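You operate a simulated robot arm through the tools that you are given. There is no shell and no other tool. Be economical: measure what you need, move in short steps, check, and stop when the job is done.

You are at the controls of a simulated robot arm. One attempt, no reset.

## Task
Take the black stub and put it in the black bucket on the top of the wooden table. Set the exit heat knob to 100. Put the purple filter on the blue sheet on the top of the mixing bench. Turn the tension knob to 30. Put the orange chuck jaw on the clear side of the core bench away on the middle shelf of the green rack. Open the green bench drawer, take the small grey can and put it inside and shut the drawer again. Take the purple rag and leave it in the clear bag. Close the door of the mesh box. Take the green stub and put it on the small blue sheet. Fetch the blue-banded core from the top of the wooden bench and stand it on top of the grey roll on the top of the wooden table. Take the core labelled "maple" from the top of the wooden bench and put it on the top shelf of the green rack. Open the door of the drier tunnel. The order is free. Set down upright: purple filter, small grey can, green stub, blue-banded core. The exit heat knob goes to its stop.

It is judged by the outcome, as a careful person would: the job done as asked, and still so three seconds after it is handed in. It fails if anything else is knocked over, pushed out of place, dropped, spilled or broken. Flat cloth is picked up by pressing the open fingertips on it (5 to 10 N) and closing them slowly along it; thin cloth reads only 2 to 8 mm in the jaws.

## Robot
A 6-joint arm with a two-finger parallel gripper on a trunk, on a base that drives. Base frame: it is fixed to the floor where the robot stands at the start and does not move with it; the origin is under the middle of the robot, x ahead of it, y to its left, z up; the surface under the hand at the start is at about z = 800. Units: mm, rad, N and s.
With the tool pointing down near the work surface it reaches from about 380 to 900 mm from the robot's upright axis, wherever it stands. Its first joint turns from -2.007 to 2.007 rad. Places, roughly: black bucket (21x20x19 cm) [-1400, -500, 900]; black stub (4x4x7 cm) [500, -100, 800]; blue sheet (11x15x1 cm) [-6300, 10800, 800]; blue-banded core (9x9x20 cm) [900, -400, 900]; clear bag (20x20x10 cm) [-200, 10500, 800]; core [1000, -500, 1000]; door of the drier tunnel [-6600, 8400, 1100]; door of the mesh box [-700, 10700, 1800]; drawer [-7400, 10700, 600]; exit heat knob [-6800, 8400, 1100]; green bench drawer [-7400, 10600, 700]; green stub (4x4x7 cm) [900, -200, 800]; grey roll [-1750, -250, 750]; middle shelf of the green rack [3100, 3200, 1000]; orange chuck jaw (5x3x4 cm) [400, 7300, 800]; purple filter [-7250, 8500, 750]; purple rag (7x10x4 cm) [-600, 10900, 1000]; small blue sheet (11x8x2 cm) [1500, -300, 800]; small grey can (8x8x13 cm) [-7500, 10600, 900]; tension knob [-2900, 3400, 900]; top shelf of the green rack [3100, 3200, 1700]. Payload 3.43 kg.
The tool frame sits at the grasp point between the pads (the TCP): z along the fingers, y along the line on which they close. The tips reach 34 mm beyond it. The gripper opens to 128 mm. The fingers are 24 mm wide and 12 mm thick; the gripper's body (48 by 130 mm) begins 96 mm behind the TCP.
Orientation is that of the tool frame in the base frame, as [roll, pitch, yaw] about the fixed x, y, z axes, in that order (R = Rz(yaw) Ry(pitch) Rx(roll)). With the fingers straight down and closing along the base's y, the tool's x points along the base's -x, its y along +y and its z along -z.

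## Interface
- The arm moves only by the tool send_rows. Its argument "motion" is a list of rows, each a list of 7 numbers: the shift along the tool's x, y, z in m, then the turn, a rotation vector about the tool's x, y, z in rad, then the closure, from 0 (fully open) to 1 (shut). In form: [[dx, dy, dz, ax, ay, az, claw], ...]. A call has 1 to 12 rows; each row shifts and turns the commanded pose from where the row before left it, along the tool's axes as they then stand. Each row takes 0.2 s and may step no farther than 50 mm and 0.15 rad from the row before; otherwise, or with a gripper value out of range, the whole call is refused. A pose out of reach is approached as far as the arm can. The call stops where the force on the tool passes 40 N (or 10 N more than at its start, if that is more) or the arm is blocked; 0.2 s more then pass. The fingers move at their own pace (about 108 mm/s each) and stop on an object; they squeeze with about 42 N. The grip force told is the motor's: it shows also when the fingers shut on nothing. Time passes only in rows, and 0.2 s behind the last, so rows that do not move let the fingers close. It gives the time, the measured TCP pose, the force on the tool (base axes), the opening and the grip force at its end, in the units of the frame above (readings bear some noise), with the torque about the TCP (base axes, N m) and any sound that the robot's microphone picked up.
- Cameras (640 x 400 px; columns grow to the right, rows downward): "scene" is now at [43.6, 131.9, 1228.6]; the picture's right is [-0.65, -0.76, 0.00], its down [-0.29, 0.25, -0.92] and it looks along [0.70, -0.60, -0.39] (base axes); focal length 253 px, centre (320, 200). "wrist" rides on the gripper at [76, -11, -160] in the tool frame; the picture's right is [0.15, 0.99, 0.00], its down [-0.88, 0.13, -0.46] and it looks along [-0.45, 0.07, 0.89] (tool axes); focal length 234 px, centre (320, 200). There is no depth. A picture from a camera that has moved, and an enlarged one, comes with that camera's place and axes in the base frame and with its lens.
- get_image(camera): a new picture of that camera. No time passes.
- move_column(by): slides the trunk up (or, below 0, down) by that many mm; the arm and the scene camera ride with it, the base frame stays. It gives what a move gives, with no picture.
- drive_base(legs): drives the robot by 1 to 6 legs, each [ahead, turn to the left] in mm and rad, along the robot's own axes; the way and the turn of a leg run together, so that a leg with both is an arc; at most 1500 mm and 3.142 rad a leg. The arm and the cameras ride along, it lands a little off, and it stops where it bumps. It gives what a move gives.
- pan_tilt(pan, tilt): turns the head with the scene camera to pan (to the left, within 1.798 rad either way) and tilt (down, from -0.506 to 1.204), counted from straight ahead of the robot. It gives what a move gives.
- inspect(camera, box): a new picture of the part [left, top, right, bottom] of that camera's present view, enlarged. No time passes.
- hand_in(): hands the job in; it is judged then, once.

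Work in short steps. Places have to be worked out from the pictures, the camera data and where the tool is seen: move nearer, look again, correct. Check each grasp and each placing, and mend what went wrong. You have 546 turns and 336 pictures in all, those below and enlarged ones among them. Open the gripper and draw the arm clear of the work before you hand the job in, unless the task says otherwise; then end with one line.

The tools are called after "Request:" by a JSON object that holds its "name" and its "arguments". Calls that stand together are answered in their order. send_rows: Moves the arm, as the interface text tells. Its arguments: {"type":"object","properties":{"motion":{"type":"array"}},"required":["motion"]} The other tools are called the same way: move_column (by) slides the trunk up or down; drive_base (legs) drives the base; pan_tilt (pan, tilt) turns the head that bears the scene camera; get_image (camera) takes a picture; inspect (camera, box) takes an enlarged picture of a part of a camera's view; hand_in () hands the job in.

At the start:

```text
time_s: 0.0
tcp_pos: [423.9, -191.4, 1097.3]
orientation: [3.14, -0.001, -3.141]
ft_force: [0.0, -0.1, -0.3]
wrist_torque: [0.01, -0.01, -0.02]
gripper_width: 127.6
grasp_force: 0.1
trunk travel left (down, up): [-475.0, 315.0]
robot x, y, heading: [1.2, 0.3, -0.004]
head pan, tilt: [-0.712, 0.396]
```

scene: 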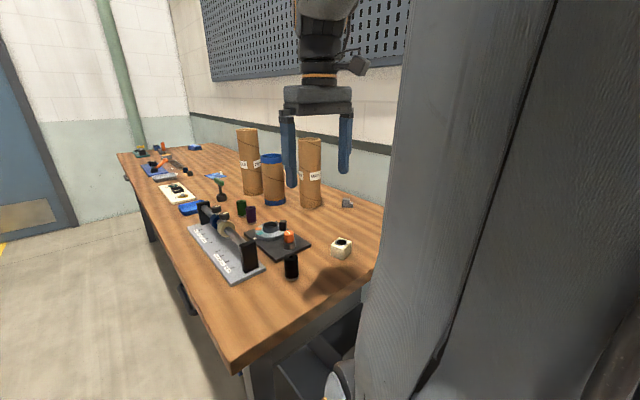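
wrist: 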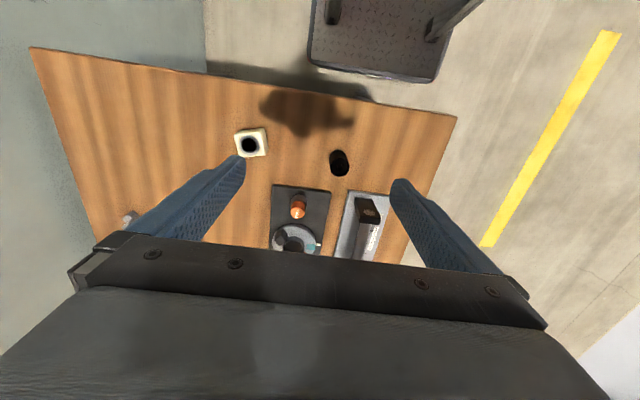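

The black stub appears in both pictures at about (472, -148). I bring the hand over it, half lowered and partly closed, and then look.

Request:
{"name": "send_rows", "arguments": {"motion": [[-0.024, 0.021, 0.045, 0, 0, 0, 0.3], [-0.024, 0.022, 0.045, 0, 0, 0, 0.3], [0, 0, 0.04, 0, 0, 0, 0.3], [0, 0, 0, 0, 0, 0, 0.3]]}}

Request:
{"name": "get_image", "arguments": {"camera": "wrist"}}

Request:
{"name": "get_image", "arguments": {"camera": "scene"}}

```text
refused: row 1 steps farther than a row can; nothing moved
```

```text
333 pictures are left
camera wrist: at [347.9, -202.9, 1257.1], right [-0.15, 0.99, 0.0], down [0.88, 0.13, 0.46], along [0.45, 0.07, -0.89], focal length 234 px, centre (320, 200)
```

wrist: 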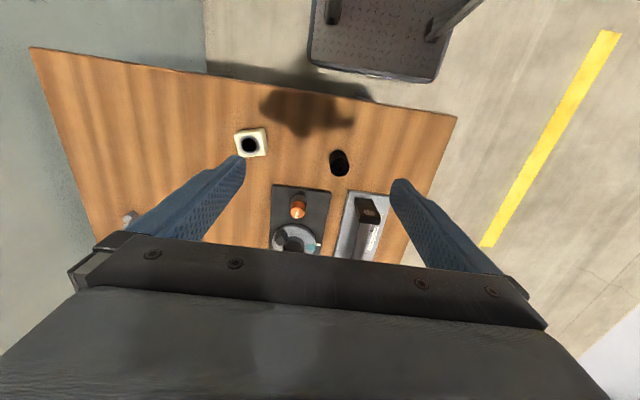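

```text
332 pictures are left
camera scene: at [43.6, 131.9, 1228.6], right [-0.65, -0.76, 0.0], down [-0.29, 0.25, -0.92], along [0.7, -0.6, -0.39], focal length 253 px, centre (320, 200)
```

scene: 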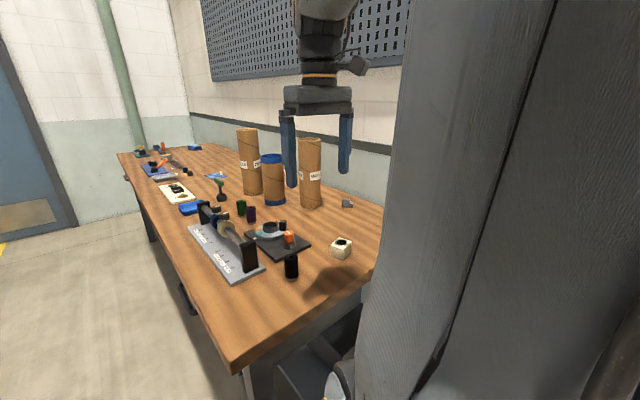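

The step was longer than 50 mm in total, so the call was refused. I send smaller steps.

Request:
{"name": "send_rows", "arguments": {"motion": [[-0.024, 0.021, 0.03, 0, 0, 0, 0.3], [-0.024, 0.022, 0.03, 0, 0, 0, 0.3], [0, 0, 0.045, 0, 0, 0, 0.3], [0, 0, 0.025, 0, 0, 0, 0.3], [0, 0, 0, 0, 0, 0, 0.3]]}}

Request:
{"name": "get_image", "arguments": {"camera": "wrist"}}

```text
time_s: 1.2
tcp_pos: [471.5, -148.0, 966.7]
orientation: [3.14, 0.0, 3.14]
ft_force: [-0.3, -1.0, -0.3]
wrist_torque: [-0.01, -0.04, 0.03]
gripper_width: 89.7
grasp_force: 0.1
trunk travel left (down, up): [-475.0, 315.0]
robot x, y, heading: [0.2, -1.5, 0.0]
head pan, tilt: [-0.712, 0.396]
```

```text
331 pictures are left
camera wrist: at [396.3, -158.5, 1126.0], right [-0.15, 0.99, 0.0], down [0.88, 0.13, 0.46], along [0.45, 0.07, -0.89], focal length 234 px, centre (320, 200)
```

wrist: 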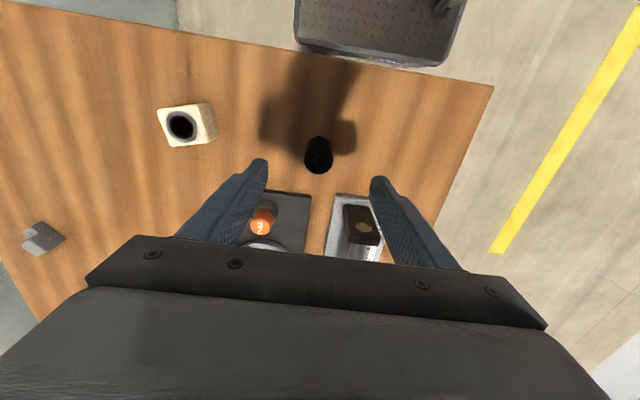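

The stub's top lies at about (475, -148). The fingers clear the rail block, so I go down around the stub and close.

Request:
{"name": "send_rows", "arguments": {"motion": [[-0.004, 0, 0.045, 0, 0, 0, 0.3], [0, 0, 0.045, 0, 0, 0, 0.3], [0, 0, 0.033, 0, 0, 0, 0.3], [0, 0, 0, 0, 0, 0, 0.9], [0, 0, 0, 0, 0, 0, 0.9], [0, 0, 0, 0, 0, 0, 0.9]]}}

```text
time_s: 2.6
tcp_pos: [474.7, -147.1, 846.5]
orientation: [3.141, 0.001, 3.142]
ft_force: [-0.1, 0.2, -0.5]
wrist_torque: [0.02, 0.0, -0.02]
gripper_width: 35.4
grasp_force: 41.9
trunk travel left (down, up): [-475.0, 315.0]
robot x, y, heading: [-2.4, 1.6, -0.006]
head pan, tilt: [-0.712, 0.396]
```

The jaws hold the stub at 35 mm. I lift it and turn the head to look behind for the wooden table.

Request:
{"name": "send_rows", "arguments": {"motion": [[0, 0, -0.045, 0, 0, 0, 0.9], [0, 0, -0.05, 0, 0, 0, 0.9], [0, 0, -0.05, 0, 0, 0, 0.9], [0, 0, -0.05, 0, 0, 0, 0.9], [0, 0, -0.05, 0, 0, 0, 0.9], [0, 0, -0.04, 0, 0, 0, 0.9], [0, 0, 0, 0, 0, 0, 0.9]]}}

Request:
{"name": "get_image", "arguments": {"camera": "scene"}}

Request:
{"name": "pan_tilt", "arguments": {"pan": 1.79, "tilt": 0.3}}

Request:
{"name": "get_image", "arguments": {"camera": "scene"}}

```text
time_s: 4.2
tcp_pos: [476.6, -146.1, 1127.5]
orientation: [3.141, -0.001, 3.14]
ft_force: [0.2, -0.4, -0.3]
wrist_torque: [-0.03, 0.03, 0.0]
gripper_width: 13.0
grasp_force: 0.1
trunk travel left (down, up): [-475.0, 315.0]
robot x, y, heading: [-2.1, -1.5, 0.0]
head pan, tilt: [-0.712, 0.396]
```

```text
330 pictures are left
camera scene: at [43.6, 131.8, 1228.6], right [-0.65, -0.76, 0.0], down [-0.29, 0.25, -0.92], along [0.7, -0.6, -0.39], focal length 253 px, centre (320, 200)
```

scene: 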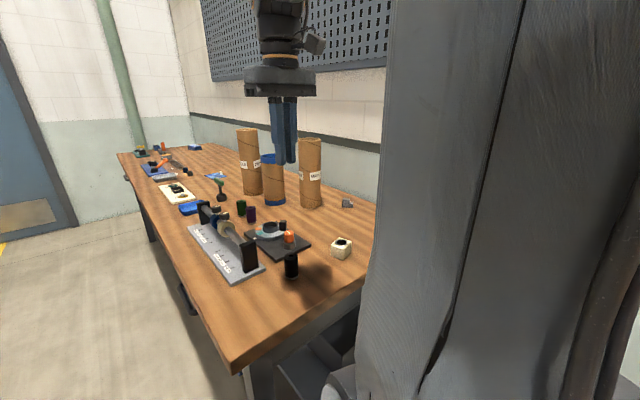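

```text
time_s: 6.5
tcp_pos: [477.5, -146.0, 1127.0]
orientation: [3.14, 0.0, 3.14]
ft_force: [1.2, 0.0, -0.1]
wrist_torque: [-0.02, 0.0, 0.01]
gripper_width: 12.8
grasp_force: 0.2
trunk travel left (down, up): [-475.0, 315.0]
robot x, y, heading: [1.7, -2.4, 0.004]
head pan, tilt: [1.791, 0.3]
```

```text
329 pictures are left
camera scene: at [-46.9, 283.5, 1237.6], right [0.98, 0.22, 0.0], down [0.06, -0.29, -0.96], along [-0.21, 0.93, -0.3], focal length 253 px, centre (320, 200)
```

scene: 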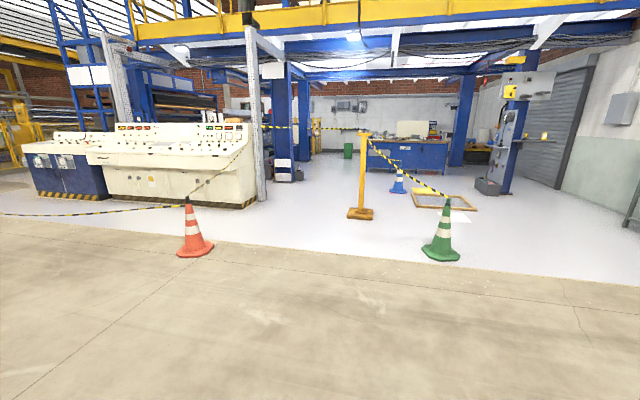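

The stub slipped out of the jaws and still stands on the bench. I look at it more closely before trying again.

Request:
{"name": "get_image", "arguments": {"camera": "wrist"}}

Request:
{"name": "pan_tilt", "arguments": {"pan": -0.712, "tilt": 0.5}}

Request:
{"name": "inspect", "arguments": {"camera": "scene", "box": [180, 120, 380, 280]}}

```text
328 pictures are left
camera wrist: at [401.4, -157.8, 1286.8], right [-0.15, 0.99, 0.0], down [0.88, 0.13, 0.46], along [0.45, 0.07, -0.89], focal length 234 px, centre (320, 200)
```

wrist: 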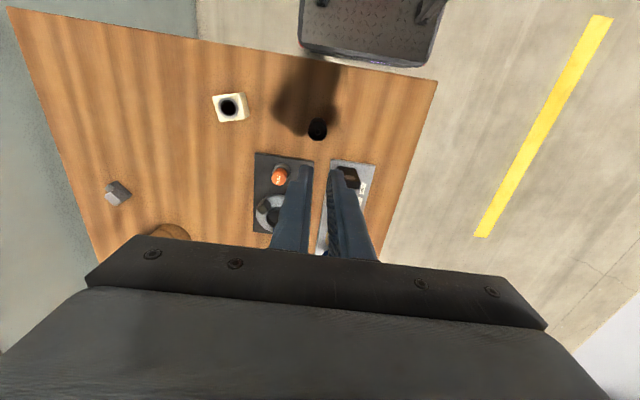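

```text
time_s: 8.7
tcp_pos: [476.5, -147.1, 1127.6]
orientation: [3.141, 0.001, -3.141]
ft_force: [0.3, -0.4, -0.1]
wrist_torque: [0.01, 0.01, -0.05]
gripper_width: 13.1
grasp_force: 0.2
trunk travel left (down, up): [-475.0, 315.0]
robot x, y, heading: [-1.4, -0.9, -0.006]
head pan, tilt: [-0.712, 0.499]
```

```text
2.50 times, centred on (280, 200) of scene
camera zoom: at [42.3, 133.0, 1219.2], right [-0.65, -0.76, 0.0], down [-0.36, 0.31, -0.88], along [0.66, -0.57, -0.48], focal length 632 px, centre (420, 200)
```

zoom: 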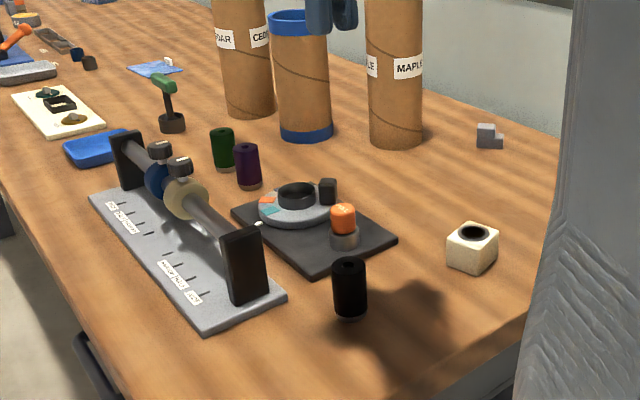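

The stub still stands at about (477, -148). I go down again, grip it fully, and this time lift slowly while watching the forces.

Request:
{"name": "send_rows", "arguments": {"motion": [[0, 0, 0.05, 0, 0, 0, 0.3], [0, 0, 0.05, 0, 0, 0, 0.3], [0, 0, 0.05, 0, 0, 0, 0.3], [0, 0, 0.05, 0, 0, 0, 0.3], [0, 0, 0.05, 0, 0, 0, 0.3], [-0.001, 0, 0.038, 0, 0, 0, 0.3], [0, 0, 0, 0, 0, 0, 1], [0, 0, 0, 0, 0, 0, 1], [0, 0, 0, 0, 0, 0, 1], [0, 0, 0, 0, 0, 0, 1]]}}

Request:
{"name": "send_rows", "arguments": {"motion": [[0, 0, -0.005, 0, 0, 0, 1], [0, 0, -0.005, 0, 0, 0, 1]]}}

```text
time_s: 10.9
tcp_pos: [476.2, -149.3, 839.0]
orientation: [3.141, -0.001, 3.141]
ft_force: [0.4, -1.1, 0.0]
wrist_torque: [0.03, 0.02, -0.01]
gripper_width: 35.1
grasp_force: 42.1
trunk travel left (down, up): [-475.0, 315.0]
robot x, y, heading: [-1.5, 1.6, 0.001]
head pan, tilt: [-0.712, 0.499]
```

```text
time_s: 11.5
tcp_pos: [476.1, -148.4, 852.4]
orientation: [-3.141, -0.001, 3.141]
ft_force: [-0.1, 0.4, -2.9]
wrist_torque: [0.02, 0.04, 0.02]
gripper_width: 35.1
grasp_force: 42.2
trunk travel left (down, up): [-475.0, 315.0]
robot x, y, heading: [4.2, 0.5, -0.001]
head pan, tilt: [-0.712, 0.499]
```

The force reads about 3 N of weight, so the stub is lifted. I carry on at a moderate speed.

Request:
{"name": "send_rows", "arguments": {"motion": [[0, 0, -0.01, 0, 0, 0, 1], [0, 0, -0.015, 0, 0, 0, 1], [0, 0, -0.02, 0, 0, 0, 1], [0, 0, -0.02, 0, 0, 0, 1], [0, 0, -0.02, 0, 0, 0, 1], [0, 0, -0.02, 0, 0, 0, 1], [0, 0, -0.02, 0, 0, 0, 1], [0, 0, -0.02, 0, 0, 0, 1], [0, 0, -0.02, 0, 0, 0, 1], [0, 0, -0.015, 0, 0, 0, 1]]}}

Request:
{"name": "get_image", "arguments": {"camera": "wrist"}}

```text
time_s: 13.7
tcp_pos: [476.2, -147.3, 1032.1]
orientation: [3.141, -0.003, 3.14]
ft_force: [-0.2, 0.3, -4.1]
wrist_torque: [0.01, 0.02, 0.0]
gripper_width: 35.1
grasp_force: 41.8
trunk travel left (down, up): [-475.0, 315.0]
robot x, y, heading: [0.8, 1.3, 0.004]
head pan, tilt: [-0.712, 0.499]
```

```text
326 pictures are left
camera wrist: at [400.2, -158.9, 1191.8], right [-0.15, 0.99, 0.0], down [0.88, 0.13, 0.46], along [0.45, 0.07, -0.89], focal length 234 px, centre (320, 200)
```

wrist: 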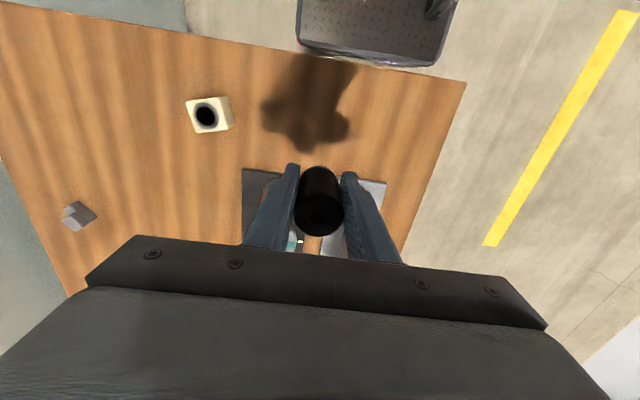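

The stub is held firmly. Before I back away from the bench I look at the right rear, and I raise the stub a little more.

Request:
{"name": "pan_tilt", "arguments": {"pan": -1.79, "tilt": 0.4}}

Request:
{"name": "get_image", "arguments": {"camera": "scene"}}

```text
time_s: 15.1
tcp_pos: [475.7, -147.4, 1032.7]
orientation: [-3.141, 0.001, -3.141]
ft_force: [0.5, 0.3, -3.8]
wrist_torque: [0.01, 0.03, -0.02]
gripper_width: 35.2
grasp_force: 42.5
trunk travel left (down, up): [-475.0, 315.0]
robot x, y, heading: [-1.1, 2.4, 0.005]
head pan, tilt: [-1.791, 0.4]
```

```text
325 pictures are left
camera scene: at [-46.6, 101.9, 1228.3], right [-0.98, 0.22, 0.0], down [0.08, 0.38, -0.92], along [-0.2, -0.9, -0.39], focal length 253 px, centre (320, 200)
```

scene: 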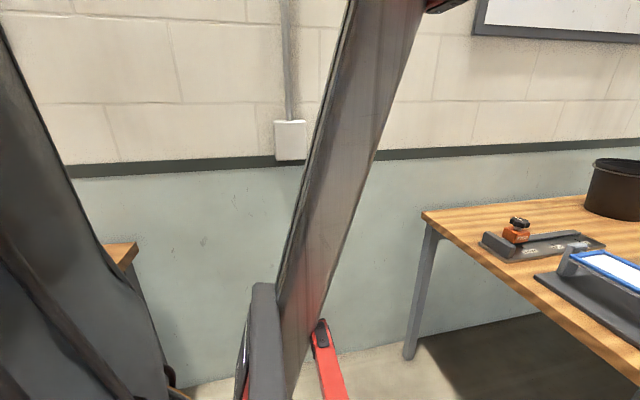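

The wooden table starts near x = -640 and runs backwards along the same wall. I back off, turn left, and drive out into the clear aisle towards it.

Request:
{"name": "drive_base", "arguments": {"legs": [[-100, 0], [0, 1.571], [600, 0], [0, 1.571]]}}

Request:
{"name": "pan_tilt", "arguments": {"pan": 0.7, "tilt": 0.4}}

Request:
{"name": "get_image", "arguments": {"camera": "scene"}}

```text
time_s: 27.0
tcp_pos: [-611.7, 720.5, 1032.8]
orientation: [3.141, 0.0, 0.058]
ft_force: [0.6, -0.4, -4.5]
wrist_torque: [0.0, -0.01, 0.01]
gripper_width: 35.1
grasp_force: 42.0
trunk travel left (down, up): [-475.0, 315.0]
robot x, y, heading: [-129.7, 601.8, -3.086]
head pan, tilt: [-1.791, 0.4]
```

```text
time_s: 29.3
tcp_pos: [-611.2, 720.2, 1032.2]
orientation: [3.142, -0.001, 0.058]
ft_force: [0.5, 0.0, -3.7]
wrist_torque: [-0.01, -0.06, -0.02]
gripper_width: 35.3
grasp_force: 42.1
trunk travel left (down, up): [-475.0, 315.0]
robot x, y, heading: [-131.6, 601.9, -3.089]
head pan, tilt: [0.7, 0.4]
```

```text
324 pictures are left
camera scene: at [-158.3, 342.2, 1228.3], right [-0.69, 0.73, 0.0], down [0.28, 0.27, -0.92], along [-0.67, -0.63, -0.39], focal length 253 px, centre (320, 200)
```

scene: 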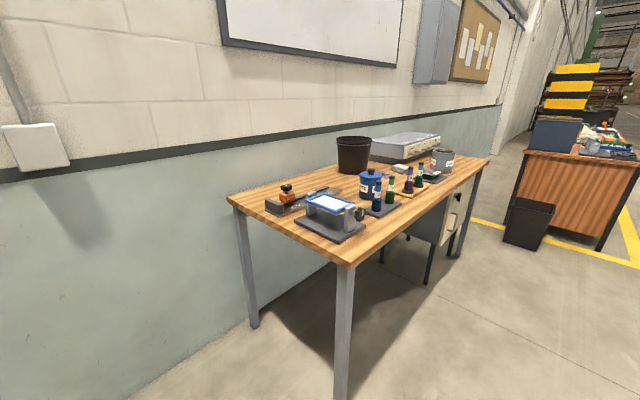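

Table top is about z = 800 with its front edge near y = 0; the bucket is at about (-1350, -490). I drive on to x ≈ -1370, turn to face the table and look.

Request:
{"name": "drive_base", "arguments": {"legs": [[1240, 0], [0, 1.515]]}}

Request:
{"name": "pan_tilt", "arguments": {"pan": -0.1, "tilt": 0.5}}

Request:
{"name": "get_image", "arguments": {"camera": "scene"}}

Request:
{"name": "get_image", "arguments": {"camera": "wrist"}}

```text
time_s: 39.1
tcp_pos: [-1489.3, 59.9, 1033.1]
orientation: [3.141, -0.001, 1.571]
ft_force: [-0.6, -1.0, -4.5]
wrist_torque: [0.05, 0.02, 0.04]
gripper_width: 35.2
grasp_force: 42.4
trunk travel left (down, up): [-475.0, 315.0]
robot x, y, heading: [-1345.9, 539.3, -1.573]
head pan, tilt: [0.7, 0.4]
```

```text
time_s: 40.2
tcp_pos: [-1489.1, 59.6, 1032.6]
orientation: [-3.141, 0.001, 1.57]
ft_force: [-1.0, 0.2, -3.0]
wrist_torque: [0.03, 0.03, -0.01]
gripper_width: 34.9
grasp_force: 41.6
trunk travel left (down, up): [-475.0, 315.0]
robot x, y, heading: [-1346.4, 532.2, -1.569]
head pan, tilt: [-0.099, 0.499]
```

```text
323 pictures are left
camera scene: at [-1156.1, 468.1, 1219.2], right [-1.0, 0.1, 0.0], down [0.05, 0.48, -0.88], along [-0.09, -0.87, -0.48], focal length 253 px, centre (320, 200)
```

scene: 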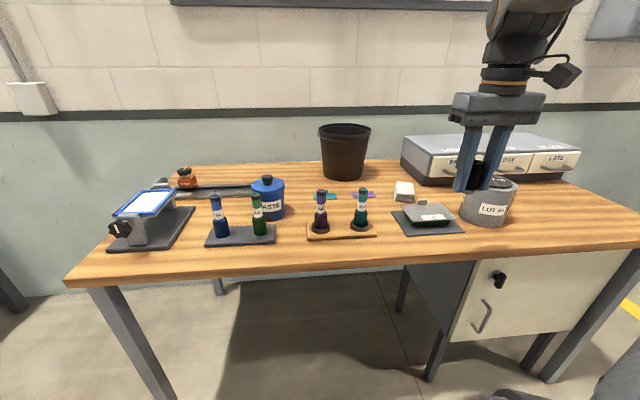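

```text
322 pictures are left
camera wrist: at [-1500.3, 135.1, 1191.4], right [0.99, 0.15, 0.0], down [0.13, -0.88, 0.46], along [0.07, -0.45, -0.89], focal length 234 px, centre (320, 200)
```

wrist: 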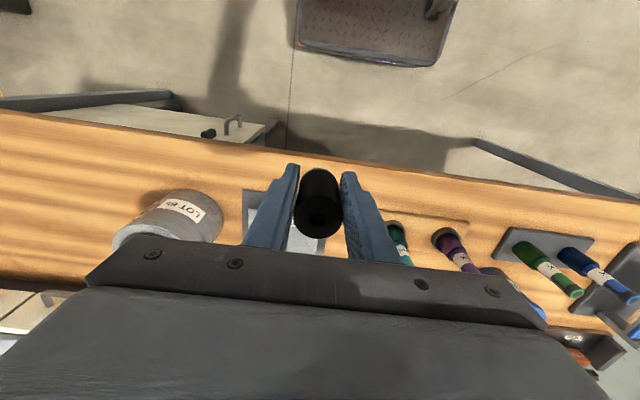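

The bucket's rim centre is at about (-1353, -507), with the rim near z = 985. I lift the stub above the rim, drive 185 mm closer and reach over.

Request:
{"name": "send_rows", "arguments": {"motion": [[0, 0, -0.03, 0, 0, 0, 1], [0, 0.02, -0.03, 0, 0, 0, 1], [0, 0.03, -0.02, 0, 0, 0, 1], [0, 0.03, 0, 0, 0, 0, 1], [0, 0.03, 0, 0, 0, 0, 1], [0, 0.026, 0, 0, 0, 0, 1]]}}

Request:
{"name": "drive_base", "arguments": {"legs": [[185, 0]]}}

Request:
{"name": "send_rows", "arguments": {"motion": [[-0.04, 0, 0, 0, 0, 0, 1], [-0.04, 0, 0, 0, 0, 0, 1], [-0.04, 0, 0, 0, 0, 0, 1], [-0.04, 0, 0, 0, 0, 0, 1], [-0.04, 0, 0, 0, 0, 0, 1], [-0.04, 0, 0, 0, 0, 0, 1], [-0.04, 0, 0, 0, 0, 0, 1], [-0.04, 0, 0, 0, 0, 0, 1], [0, 0, 0, 0, 0, 0, 1]]}}

Request:
{"name": "get_image", "arguments": {"camera": "wrist"}}

Request:
{"name": "get_image", "arguments": {"camera": "scene"}}

```text
time_s: 41.6
tcp_pos: [-1354.1, 58.0, 1111.4]
orientation: [-3.141, 0.001, 1.571]
ft_force: [-0.6, -0.3, -3.1]
wrist_torque: [0.06, 0.01, 0.02]
gripper_width: 35.2
grasp_force: 42.0
trunk travel left (down, up): [-475.0, 315.0]
robot x, y, heading: [-1336.9, 533.0, -1.573]
head pan, tilt: [-0.099, 0.499]
```

```text
time_s: 43.2
tcp_pos: [-1358.5, -123.5, 1112.1]
orientation: [3.141, 0.001, 1.566]
ft_force: [1.1, -0.1, -3.9]
wrist_torque: [-0.01, 0.02, 0.03]
gripper_width: 35.2
grasp_force: 42.3
trunk travel left (down, up): [-475.0, 315.0]
robot x, y, heading: [-1343.4, 351.1, -1.577]
head pan, tilt: [-0.099, 0.499]
```

```text
time_s: 45.2
tcp_pos: [-1358.3, -441.7, 1111.3]
orientation: [-3.141, -0.002, 1.566]
ft_force: [-0.3, -0.1, -4.5]
wrist_torque: [0.08, -0.02, 0.02]
gripper_width: 35.1
grasp_force: 41.8
trunk travel left (down, up): [-475.0, 315.0]
robot x, y, heading: [-1343.2, 354.1, -1.582]
head pan, tilt: [-0.099, 0.499]
```

```text
321 pictures are left
camera wrist: at [-1369.2, -367.2, 1271.2], right [0.99, 0.14, 0.0], down [0.13, -0.88, 0.45], along [0.06, -0.45, -0.89], focal length 234 px, centre (320, 200)
```

wrist: 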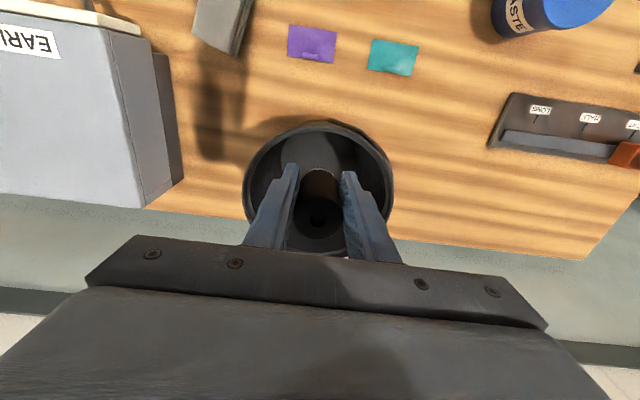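

```text
320 pictures are left
camera scene: at [-1157.1, 285.1, 1219.2], right [-0.99, 0.11, 0.0], down [0.05, 0.48, -0.88], along [-0.09, -0.87, -0.48], focal length 253 px, centre (320, 200)
```

scene: 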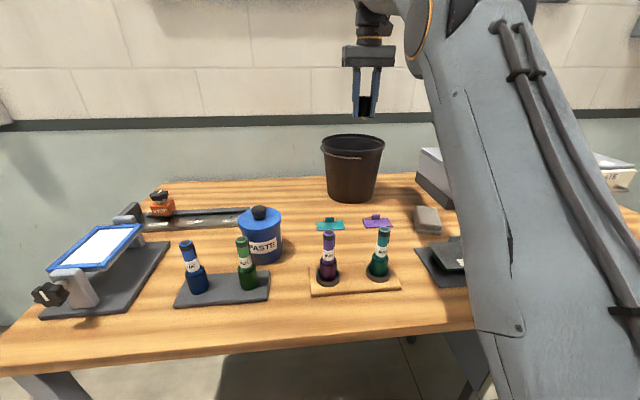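

The bucket's centre is at about (-1355, -497). I reach the remaining 55 mm, then lower the stub inside.

Request:
{"name": "send_rows", "arguments": {"motion": [[-0.03, 0.003, 0, 0, 0, 0, 1], [-0.025, 0, 0, 0, 0, 0, 1], [0, 0, 0.03, 0, 0, 0, 1], [0, 0, 0.04, 0, 0, 0, 1], [0, 0, 0.04, 0, 0, 0, 1], [0, 0, 0.04, 0, 0, 0, 1], [0, 0, 0, 0, 0, 0, 1]]}}

Request:
{"name": "get_image", "arguments": {"camera": "scene"}}

Request:
{"name": "get_image", "arguments": {"camera": "wrist"}}

```text
time_s: 46.8
tcp_pos: [-1358.4, -478.7, 948.6]
orientation: [-3.142, 0.001, 1.566]
ft_force: [-0.2, 0.2, -4.4]
wrist_torque: [0.07, 0.0, 0.01]
gripper_width: 35.2
grasp_force: 41.7
out of reach, approached as far as the arm can: row 2
trunk travel left (down, up): [-475.0, 315.0]
robot x, y, heading: [-1343.7, 354.9, -1.576]
head pan, tilt: [-0.099, 0.499]
```

```text
319 pictures are left
camera scene: at [-1157.1, 285.1, 1219.2], right [-0.99, 0.11, 0.0], down [0.05, 0.48, -0.88], along [-0.09, -0.87, -0.48], focal length 253 px, centre (320, 200)
```

scene: 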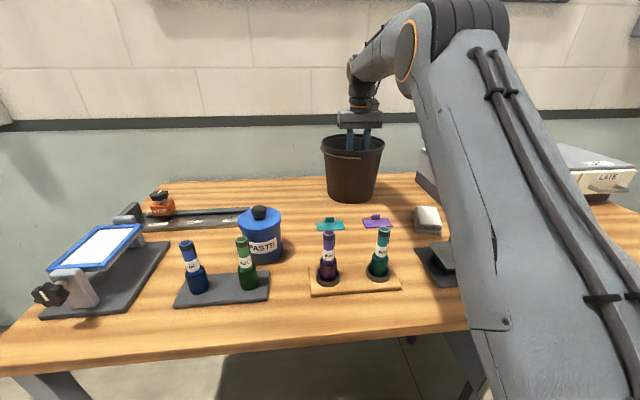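

```text
318 pictures are left
camera wrist: at [-1368.5, -402.9, 1107.8], right [0.99, 0.14, 0.0], down [0.13, -0.88, 0.46], along [0.06, -0.45, -0.89], focal length 234 px, centre (320, 200)
```

wrist: 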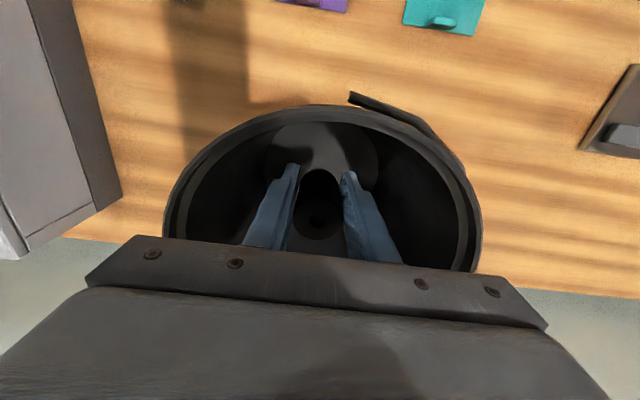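

The hand is well inside the rim. I go down another 80 mm and release gently.

Request:
{"name": "send_rows", "arguments": {"motion": [[0, 0, 0.04, 0, 0, 0, 1], [0, 0, 0.04, 0, 0, 0, 1], [0, 0, 0.01, 0, 0, 0, 1], [0, 0, 0, 0, 0, 0, 1], [0, 0, 0, 0, 0, 0, 0.6], [0, 0, 0, 0, 0, 0, 0.6], [0, 0, 0, 0, 0, 0, 0.6]]}}

Request:
{"name": "send_rows", "arguments": {"motion": [[0, 0, -0.04, 0, 0, 0, 0.6], [0, 0, -0.05, 0, 0, 0, 0.6], [0, 0, -0.05, 0, 0, 0, 0.6], [0, 0, -0.05, 0, 0, 0, 0.6], [0, 0, -0.05, 0, 0, 0, 0.6], [0.05, 0, 0, 0, 0, 0, 0.6], [0.05, 0, 0, 0, 0, 0, 0.6], [0.05, 0, 0, 0, 0, 0, 0.6], [0.05, 0, 0, 0, 0, 0, 0.6]]}}

Request:
{"name": "get_image", "arguments": {"camera": "wrist"}}

Request:
{"name": "get_image", "arguments": {"camera": "scene"}}

```text
time_s: 47.5
tcp_pos: [-1360.0, -484.1, 882.5]
orientation: [-3.136, 0.02, 1.566]
ft_force: [0.2, 0.6, 20.1]
wrist_torque: [0.56, 1.43, -0.08]
gripper_width: 35.3
grasp_force: 42.1
trunk travel left (down, up): [-475.0, 315.0]
robot x, y, heading: [-1339.2, 351.5, -1.581]
head pan, tilt: [-0.099, 0.499]
stopped in row 3: the force on the tool passed its limit at 55 N (the readings are from after the stop); the commanded pose is now the measured one
```

```text
time_s: 49.5
tcp_pos: [-1360.2, -274.9, 1113.9]
orientation: [-3.137, 0.014, 1.566]
ft_force: [0.4, -1.4, -0.2]
wrist_torque: [0.08, 0.02, -0.01]
gripper_width: 51.1
grasp_force: 0.1
out of reach, approached as far as the arm can: row 5
trunk travel left (down, up): [-475.0, 315.0]
robot x, y, heading: [-1343.2, 353.9, -1.577]
head pan, tilt: [-0.099, 0.499]
```

```text
317 pictures are left
camera wrist: at [-1370.1, -197.8, 1272.9], right [0.99, 0.14, -0.01], down [0.13, -0.87, 0.47], along [0.06, -0.46, -0.88], focal length 234 px, centre (320, 200)
```

wrist: 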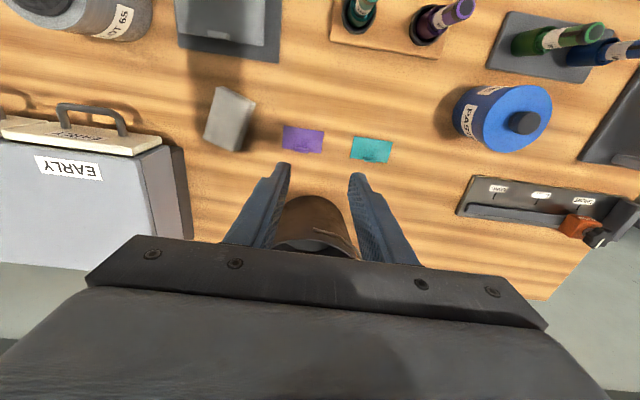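

```text
316 pictures are left
camera scene: at [-1157.1, 284.7, 1219.1], right [-0.99, 0.11, 0.0], down [0.05, 0.48, -0.88], along [-0.09, -0.87, -0.48], focal length 253 px, centre (320, 200)
```

scene: 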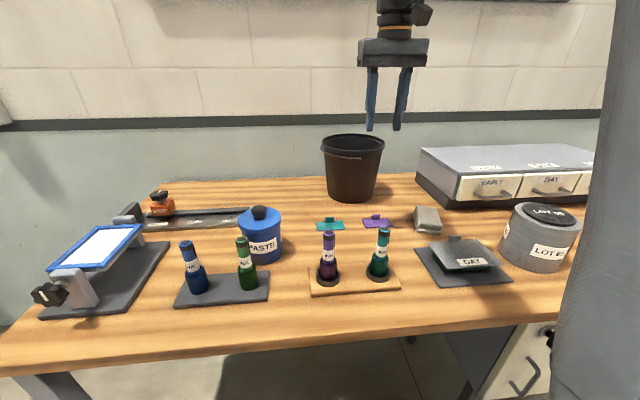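

The bucket is in place. I look inside it from above to confirm the stub is there.

Request:
{"name": "send_rows", "arguments": {"motion": [[-0.05, 0, 0, 0, 0, 0, 0.6], [-0.05, 0, 0, 0, 0, 0, 0.6], [-0.05, 0, 0, 0, 0, 0, 0.6], [0, 0, 0, 0, 0, 0, 0.0], [0, 0, 0, 0, 0, 0, 0.0]]}}

Request:
{"name": "get_image", "arguments": {"camera": "wrist"}}

```text
time_s: 50.6
tcp_pos: [-1359.8, -428.3, 1114.1]
orientation: [-3.138, 0.016, 1.564]
ft_force: [-0.5, 0.1, -0.6]
wrist_torque: [-0.02, 0.0, -0.05]
gripper_width: 128.1
grasp_force: 0.1
trunk travel left (down, up): [-475.0, 315.0]
robot x, y, heading: [-1345.4, 348.1, -1.576]
head pan, tilt: [-0.099, 0.499]
```

```text
315 pictures are left
camera wrist: at [-1369.1, -349.5, 1272.3], right [0.99, 0.14, -0.01], down [0.13, -0.87, 0.47], along [0.06, -0.46, -0.88], focal length 234 px, centre (320, 200)
```

wrist: 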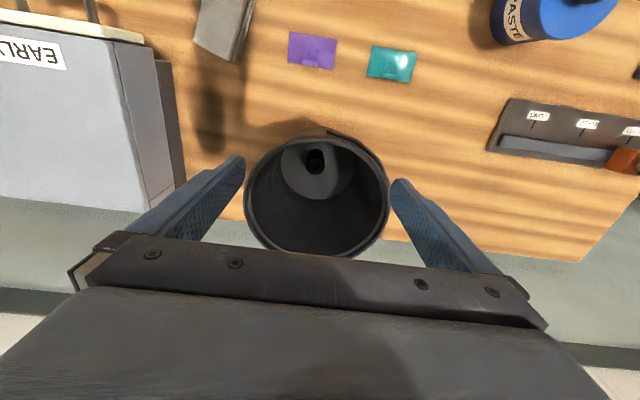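

The stub stands in the bucket. I draw the arm in, back off, and drive back along the aisle to the wooden bench.

Request:
{"name": "send_rows", "arguments": {"motion": [[0.05, 0, 0, 0, 0, 0, 0.0], [0.05, 0, 0, 0, 0, 0, 0.0], [0.05, 0, 0, 0, 0, 0, 0.0], [0.05, 0, 0, 0, 0, 0, 0.0], [0.05, 0, 0, 0, 0, 0, 0.0], [0.05, 0, 0, 0, 0, 0, 0.0]]}}

Request:
{"name": "drive_base", "arguments": {"legs": [[-220, 0], [0, 1.576], [1500, 0], [780, 0], [0, -1.571]]}}

Request:
{"name": "pan_tilt", "arguments": {"pan": 0, "tilt": 0.5}}

Request:
{"name": "get_image", "arguments": {"camera": "scene"}}

```text
time_s: 52.0
tcp_pos: [-1355.0, -130.1, 1108.9]
orientation: [-3.137, 0.013, 1.565]
ft_force: [-0.1, -0.4, -0.3]
wrist_torque: [0.1, 0.0, 0.0]
gripper_width: 128.0
grasp_force: 0.0
trunk travel left (down, up): [-475.0, 315.0]
robot x, y, heading: [-1339.4, 357.3, -1.579]
head pan, tilt: [-0.099, 0.499]
```

```text
time_s: 72.1
tcp_pos: [880.7, 130.5, 1110.0]
orientation: [-3.14, 0.016, 1.559]
ft_force: [0.4, 0.0, 0.4]
wrist_torque: [-0.02, 0.01, 0.03]
gripper_width: 127.9
grasp_force: 0.0
trunk travel left (down, up): [-475.0, 315.0]
robot x, y, heading: [894.5, 611.4, -1.583]
head pan, tilt: [-0.099, 0.499]
```

```text
time_s: 72.8
tcp_pos: [880.6, 130.2, 1110.4]
orientation: [-3.137, 0.015, 1.561]
ft_force: [0.3, 0.3, -0.3]
wrist_torque: [0.02, 0.01, -0.01]
gripper_width: 128.0
grasp_force: 0.1
trunk travel left (down, up): [-475.0, 315.0]
robot x, y, heading: [893.3, 614.2, -1.581]
head pan, tilt: [0.0, 0.499]
```

```text
314 pictures are left
camera scene: at [1089.4, 543.8, 1219.2], right [-1.0, 0.01, 0.0], down [0.01, 0.48, -0.88], along [-0.01, -0.88, -0.48], focal length 253 px, centre (320, 200)
```

scene: 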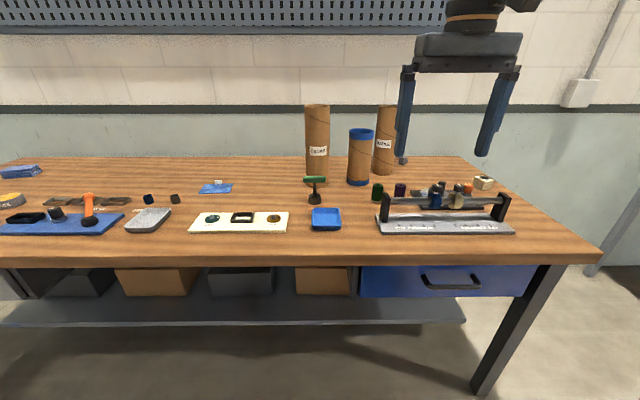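

I see the two cores, the blue-banded one, the green stub and the light blue sheet at about (1475, -320). I enlarge the labels and the sheet.

Request:
{"name": "inspect", "arguments": {"camera": "scene", "box": [280, 90, 440, 240]}}

Request:
{"name": "inspect", "arguments": {"camera": "scene", "box": [130, 150, 290, 250]}}

```text
2.67 times, centred on (360, 165) of scene
camera zoom: at [1089.4, 543.8, 1219.2], right [-1.0, 0.01, 0.0], down [0.01, 0.48, -0.88], along [-0.01, -0.88, -0.48], focal length 674 px, centre (213, 293)
```

zoom: 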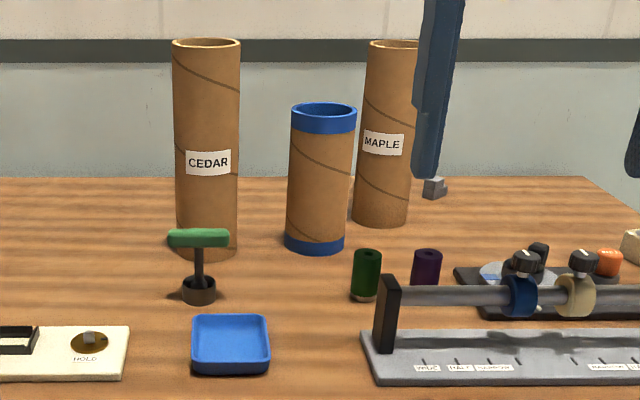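

```text
4.00 times, centred on (210, 200) of scene
camera zoom: at [1089.4, 543.8, 1219.2], right [-1.0, 0.01, 0.0], down [0.01, 0.48, -0.88], along [-0.01, -0.88, -0.48], focal length 1011 px, centre (760, 200)
```

zoom: 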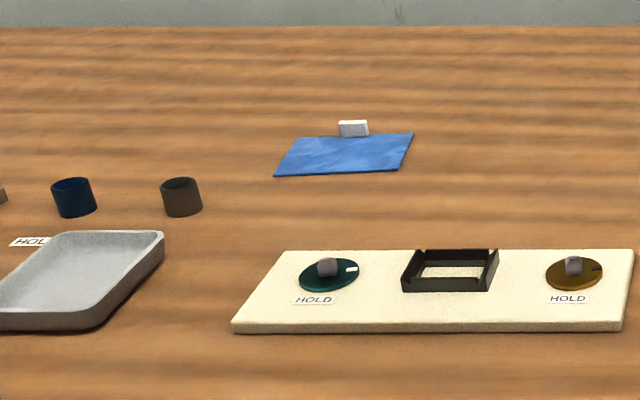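

I can tell maple from cedar now. Standing at x ≈ 1180 puts both the green stub and the sheet within reach, so I move there and face the bench.

Request:
{"name": "drive_base", "arguments": {"legs": [[0, 1.581], [287, 0], [0, -1.571], [205, 0]]}}

Request:
{"name": "pan_tilt", "arguments": {"pan": -0.3, "tilt": 0.5}}

Request:
{"name": "get_image", "arguments": {"camera": "scene"}}

```text
time_s: 83.6
tcp_pos: [1199.6, -64.4, 1110.6]
orientation: [-3.138, 0.016, 1.619]
ft_force: [-0.2, -0.1, 0.1]
wrist_torque: [0.01, 0.0, 0.0]
gripper_width: 128.0
grasp_force: 0.1
trunk travel left (down, up): [-475.0, 315.0]
robot x, y, heading: [1185.8, 418.9, -1.523]
head pan, tilt: [0.0, 0.499]
```

```text
time_s: 84.4
tcp_pos: [1198.9, -64.8, 1109.1]
orientation: [-3.137, 0.016, 1.617]
ft_force: [0.0, -0.5, 0.0]
wrist_torque: [0.06, 0.01, 0.0]
gripper_width: 127.9
grasp_force: 0.1
trunk travel left (down, up): [-475.0, 315.0]
robot x, y, heading: [1187.6, 419.6, -1.529]
head pan, tilt: [-0.3, 0.499]
```

```text
311 pictures are left
camera scene: at [1357.4, 363.2, 1219.2], right [-0.97, 0.25, 0.0], down [0.12, 0.46, -0.88], along [-0.22, -0.85, -0.48], focal length 253 px, centre (320, 200)
```

scene: 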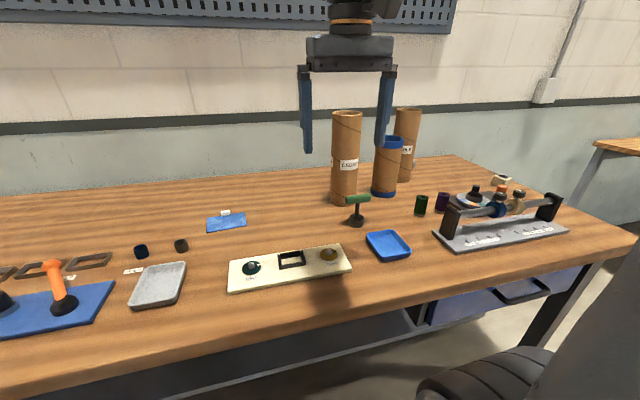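

The green stub is at about (890, -215). I move over it at height, fingers half closed, and look with the wrist camera.

Request:
{"name": "send_rows", "arguments": {"motion": [[-0.015, -0.035, 0, 0, 0, 0, 0.45], [-0.015, -0.035, 0, 0, 0, 0, 0.45], [-0.015, -0.035, 0, 0, 0, 0, 0.45], [-0.015, -0.035, 0, 0, 0, 0, 0.45], [-0.015, -0.035, 0, 0, 0, 0, 0.45], [-0.015, -0.035, 0, 0, 0, 0, 0.45], [-0.015, -0.035, 0, 0, 0, 0, 0.45], [-0.015, -0.035, 0.01, 0, 0, 0, 0.45], [-0.015, -0.036, 0.03, 0, 0, 0, 0.45], [0, 0, 0.04, 0, 0, 0, 0.45], [0, 0, 0.04, 0, 0, 0, 0.45], [0, 0, 0, 0, 0, 0, 0.45]]}}

Request:
{"name": "get_image", "arguments": {"camera": "wrist"}}

```text
time_s: 87.0
tcp_pos: [887.2, -214.4, 995.0]
orientation: [-3.139, 0.016, 1.618]
ft_force: [0.1, 0.1, 0.3]
wrist_torque: [0.0, 0.02, -0.01]
gripper_width: 70.4
grasp_force: 0.1
trunk travel left (down, up): [-475.0, 315.0]
robot x, y, heading: [1186.9, 419.4, -1.53]
head pan, tilt: [-0.3, 0.499]
```

```text
310 pictures are left
camera wrist: at [872.6, -137.1, 1153.7], right [0.98, 0.19, -0.01], down [0.17, -0.87, 0.47], along [0.09, -0.46, -0.88], focal length 234 px, centre (320, 200)
```

wrist: 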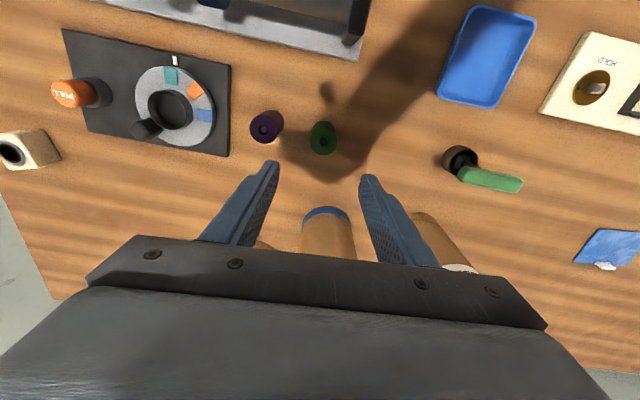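

The stub's top is at about (890, -205), so I shift 10 mm, straighten the small tilt, and go down.

Request:
{"name": "send_rows", "arguments": {"motion": [[0.01, 0.002, 0.03, 0, 0.016, 0, 0.45], [0, 0, 0.04, 0, 0, 0, 0.45], [0, 0, 0.04, 0, 0, 0, 0.45], [0, 0, 0.04, 0, 0, 0, 0.45], [0, 0, 0.008, 0, 0, 0, 0.45], [0, 0, 0, 0, 0, 0, 1], [0, 0, 0, 0, 0, 0, 1], [0, 0, 0, 0, 0, 0, 1], [0, 0, 0, 0, 0, 0, 1]]}}

Request:
{"name": "send_rows", "arguments": {"motion": [[0, 0, -0.005, 0, 0, 0, 1], [0, 0, -0.01, 0, 0, 0, 1], [0, 0, -0.015, 0, 0, 0, 1], [0, 0, -0.02, 0, 0, 0, 1], [0, 0, -0.03, 0, 0, 0, 1], [0, 0, -0.03, 0, 0, 0, 1], [0, 0, -0.03, 0, 0, 0, 1], [0, 0, -0.03, 0, 0, 0, 1], [0, 0, -0.03, 0, 0, 0, 1], [0, 0, -0.015, 0, 0, 0, 1]]}}

Request:
{"name": "get_image", "arguments": {"camera": "wrist"}}

```text
time_s: 89.0
tcp_pos: [890.1, -204.9, 836.3]
orientation: [-3.139, -0.003, 1.618]
ft_force: [0.3, -0.1, -0.2]
wrist_torque: [-0.01, 0.01, 0.01]
gripper_width: 35.3
grasp_force: 41.7
trunk travel left (down, up): [-475.0, 315.0]
robot x, y, heading: [1186.9, 418.7, -1.524]
head pan, tilt: [-0.3, 0.499]
```

```text
time_s: 91.2
tcp_pos: [892.2, -205.7, 1049.5]
orientation: [-3.138, -0.001, 1.617]
ft_force: [-0.8, -0.4, -4.4]
wrist_torque: [0.0, -0.01, 0.0]
gripper_width: 35.3
grasp_force: 42.3
trunk travel left (down, up): [-475.0, 315.0]
robot x, y, heading: [1187.5, 418.1, -1.526]
head pan, tilt: [-0.3, 0.499]
```

```text
309 pictures are left
camera wrist: at [878.3, -132.2, 1209.9], right [0.98, 0.19, 0.0], down [0.17, -0.87, 0.45], along [0.09, -0.45, -0.89], focal length 234 px, centre (320, 200)
```

wrist: 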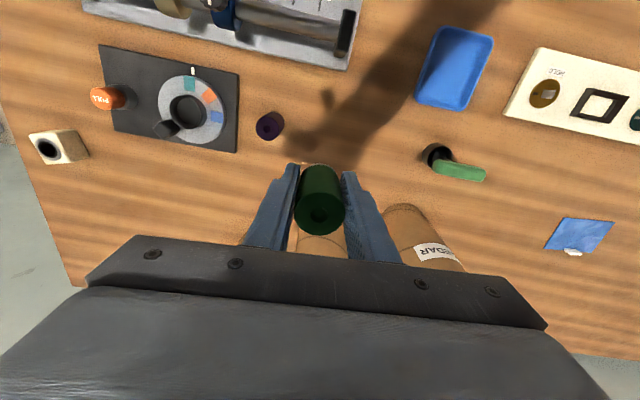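

The stub is held. The sheet's centre is at about (1468, -308). I first move sideways along y ≈ -205, clear of the cedar core, to above the sheet.

Request:
{"name": "send_rows", "arguments": {"motion": [[-0.002, 0.03, 0, 0, 0, 0, 1], [-0.002, 0.048, 0, 0, 0, 0, 1], [-0.002, 0.048, 0, 0, 0, 0, 1], [-0.002, 0.048, 0, 0, 0, 0, 1], [-0.002, 0.048, 0, 0, 0, 0, 1], [-0.002, 0.048, 0, 0, 0, 0, 1], [-0.002, 0.048, 0, 0, 0, 0, 1], [-0.002, 0.048, 0, 0, 0, 0, 1], [-0.002, 0.048, 0, 0, 0, 0, 1], [-0.002, 0.048, 0, 0, 0, 0, 1], [-0.002, 0.048, 0, 0, 0, 0, 1], [-0.002, 0.04, 0, 0, 0, 0, 1]]}}

Request:
{"name": "send_rows", "arguments": {"motion": [[-0.03, 0.02, 0.01, 0, 0, 0, 1], [-0.03, 0, 0.03, 0, 0, 0, 1], [-0.01, 0, 0.04, 0, 0, 0, 1], [0, 0, 0.02, 0, 0, 0, 1], [0, 0, 0, 0, 0, 0, 1]]}}

Request:
{"name": "get_image", "arguments": {"camera": "wrist"}}

Request:
{"name": "get_image", "arguments": {"camera": "scene"}}

```text
time_s: 93.8
tcp_pos: [1440.6, -208.6, 1050.7]
orientation: [-3.137, 0.0, 1.615]
ft_force: [0.5, 0.3, -3.7]
wrist_torque: [0.02, -0.07, -0.01]
gripper_width: 35.2
grasp_force: 41.6
trunk travel left (down, up): [-475.0, 315.0]
robot x, y, heading: [1186.9, 414.4, -1.524]
head pan, tilt: [-0.3, 0.499]
```

```text
time_s: 95.0
tcp_pos: [1463.0, -273.4, 947.2]
orientation: [-3.137, 0.0, 1.617]
ft_force: [0.9, -0.2, -4.3]
wrist_torque: [0.01, 0.0, -0.01]
gripper_width: 35.1
grasp_force: 42.1
trunk travel left (down, up): [-475.0, 315.0]
robot x, y, heading: [1190.1, 414.5, -1.529]
head pan, tilt: [-0.3, 0.499]
```

```text
308 pictures are left
camera wrist: at [1448.5, -198.9, 1106.9], right [0.98, 0.19, 0.0], down [0.17, -0.87, 0.45], along [0.08, -0.45, -0.89], focal length 234 px, centre (320, 200)
```

wrist: 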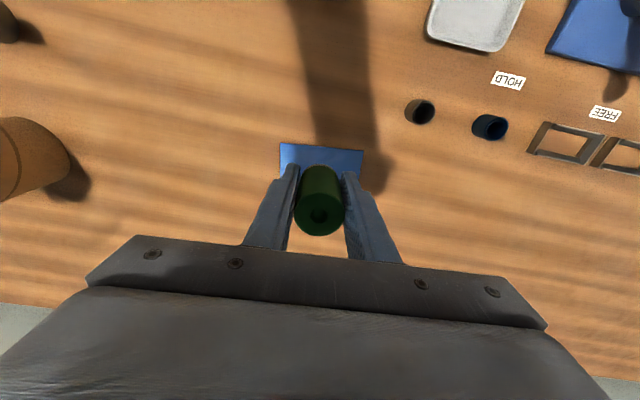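

```text
307 pictures are left
camera scene: at [1357.4, 363.1, 1219.2], right [-0.97, 0.25, 0.0], down [0.12, 0.46, -0.88], along [-0.22, -0.85, -0.48], focal length 253 px, centre (320, 200)
```

scene: 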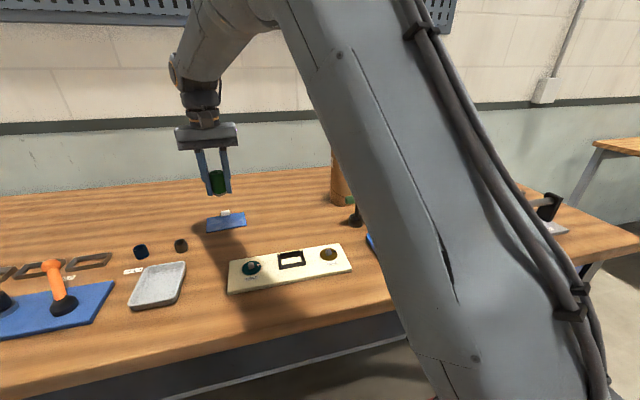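

The sheet's front edge is at y ≈ -276, so its centre is at about (1469, -312). I move 33 mm farther out and lower slowly.

Request:
{"name": "send_rows", "arguments": {"motion": [[-0.033, 0.004, 0.01, 0, 0, 0, 1], [0, 0, 0.03, 0, 0, 0, 1], [0, 0, 0.03, 0, 0, 0, 1], [0, 0, 0.02, 0, 0, 0, 1], [0, 0, 0.008, 0, 0, 0, 1], [0, 0, 0.003, 0, 0, 0, 1], [0, 0, 0, 0, 0, 0, 1]]}}

Request:
{"name": "inspect", "arguments": {"camera": "scene", "box": [150, 140, 310, 240]}}

```text
time_s: 96.6
tcp_pos: [1471.0, -305.9, 846.0]
orientation: [-3.138, -0.003, 1.618]
ft_force: [1.0, -0.9, -3.7]
wrist_torque: [0.0, -0.01, 0.01]
gripper_width: 35.0
grasp_force: 42.4
trunk travel left (down, up): [-475.0, 315.0]
robot x, y, heading: [1190.1, 420.3, -1.522]
head pan, tilt: [-0.3, 0.499]
```

```text
4.00 times, centred on (230, 190) of scene
camera zoom: at [1357.4, 363.0, 1219.2], right [-0.97, 0.25, 0.0], down [0.12, 0.46, -0.88], along [-0.22, -0.85, -0.48], focal length 1011 px, centre (680, 240)
```

zoom: 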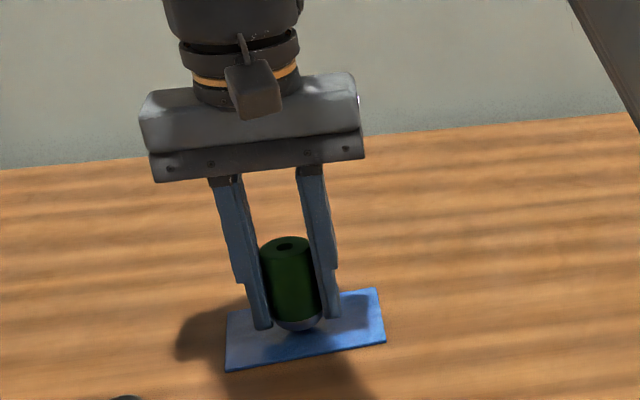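

It hovers just above the middle of the sheet. I lower a few millimetres until I feel contact, then open.

Request:
{"name": "send_rows", "arguments": {"motion": [[0, 0, 0.003, 0, 0, 0, 1], [0, 0, 0.002, 0, 0, 0, 1], [0, 0, 0.001, 0, 0, 0, 1]]}}

```text
time_s: 97.4
tcp_pos: [1470.2, -305.9, 841.0]
orientation: [-3.137, -0.002, 1.62]
ft_force: [-0.7, -0.7, -4.5]
wrist_torque: [0.01, 0.03, 0.0]
gripper_width: 35.0
grasp_force: 42.2
trunk travel left (down, up): [-475.0, 315.0]
robot x, y, heading: [1187.3, 416.6, -1.529]
head pan, tilt: [-0.3, 0.499]
```

Request:
{"name": "send_rows", "arguments": {"motion": [[0, 0, 0.002, 0, 0, 0, 1], [0, 0, 0.001, 0, 0, 0, 1], [0, 0, 0.001, 0, 0, 0, 1]]}}

```text
time_s: 98.2
tcp_pos: [1470.0, -306.3, 838.4]
orientation: [-3.14, 0.002, 1.618]
ft_force: [3.3, -0.9, 15.0]
wrist_torque: [-0.07, -0.15, -0.01]
gripper_width: 35.3
grasp_force: 41.6
trunk travel left (down, up): [-475.0, 315.0]
robot x, y, heading: [1187.5, 420.1, -1.525]
head pan, tilt: [-0.3, 0.499]
```

The stub rests on the sheet (15 N upward). I open slowly and lift away.

Request:
{"name": "send_rows", "arguments": {"motion": [[0, 0, -0.001, 0, 0, 0, 0.7], [0, 0, 0, 0, 0, 0, 0.6], [0, 0, 0, 0, 0, 0, 0.5], [0, 0, 0, 0, 0, 0, 0.5], [0, 0, -0.02, 0, 0, 0, 0.5], [0, 0, -0.04, 0, 0, 0, 0.5], [0, 0, -0.05, 0, 0, 0, 0.5], [0, 0, -0.05, 0, 0, 0, 0.5], [0, 0, -0.05, 0, 0, 0, 0.5], [0.04, 0, 0, 0, 0, 0, 0.5], [0.05, 0, 0, 0, 0, 0, 0.2], [0.05, 0, 0, 0, 0, 0, 0]]}}

Request:
{"name": "get_image", "arguments": {"camera": "scene"}}

```text
time_s: 100.8
tcp_pos: [1469.1, -167.2, 1043.0]
orientation: [-3.137, -0.003, 1.618]
ft_force: [0.2, -0.4, 0.4]
wrist_torque: [0.06, 0.0, -0.01]
gripper_width: 128.0
grasp_force: 0.0
trunk travel left (down, up): [-475.0, 315.0]
robot x, y, heading: [1185.2, 416.5, -1.523]
head pan, tilt: [-0.3, 0.499]
```

```text
305 pictures are left
camera scene: at [1357.5, 362.5, 1219.1], right [-0.97, 0.25, 0.0], down [0.12, 0.46, -0.88], along [-0.22, -0.85, -0.48], focal length 253 px, centre (320, 200)
```

scene: 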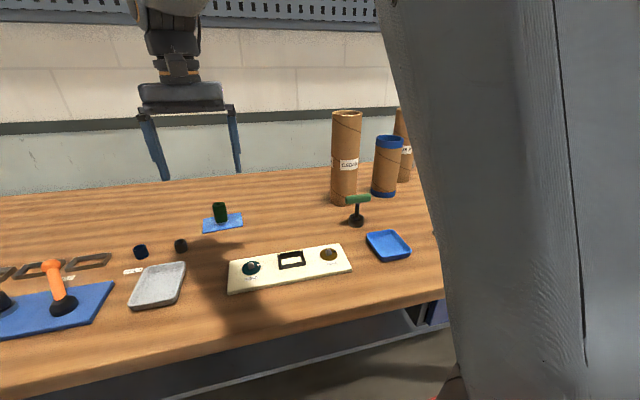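

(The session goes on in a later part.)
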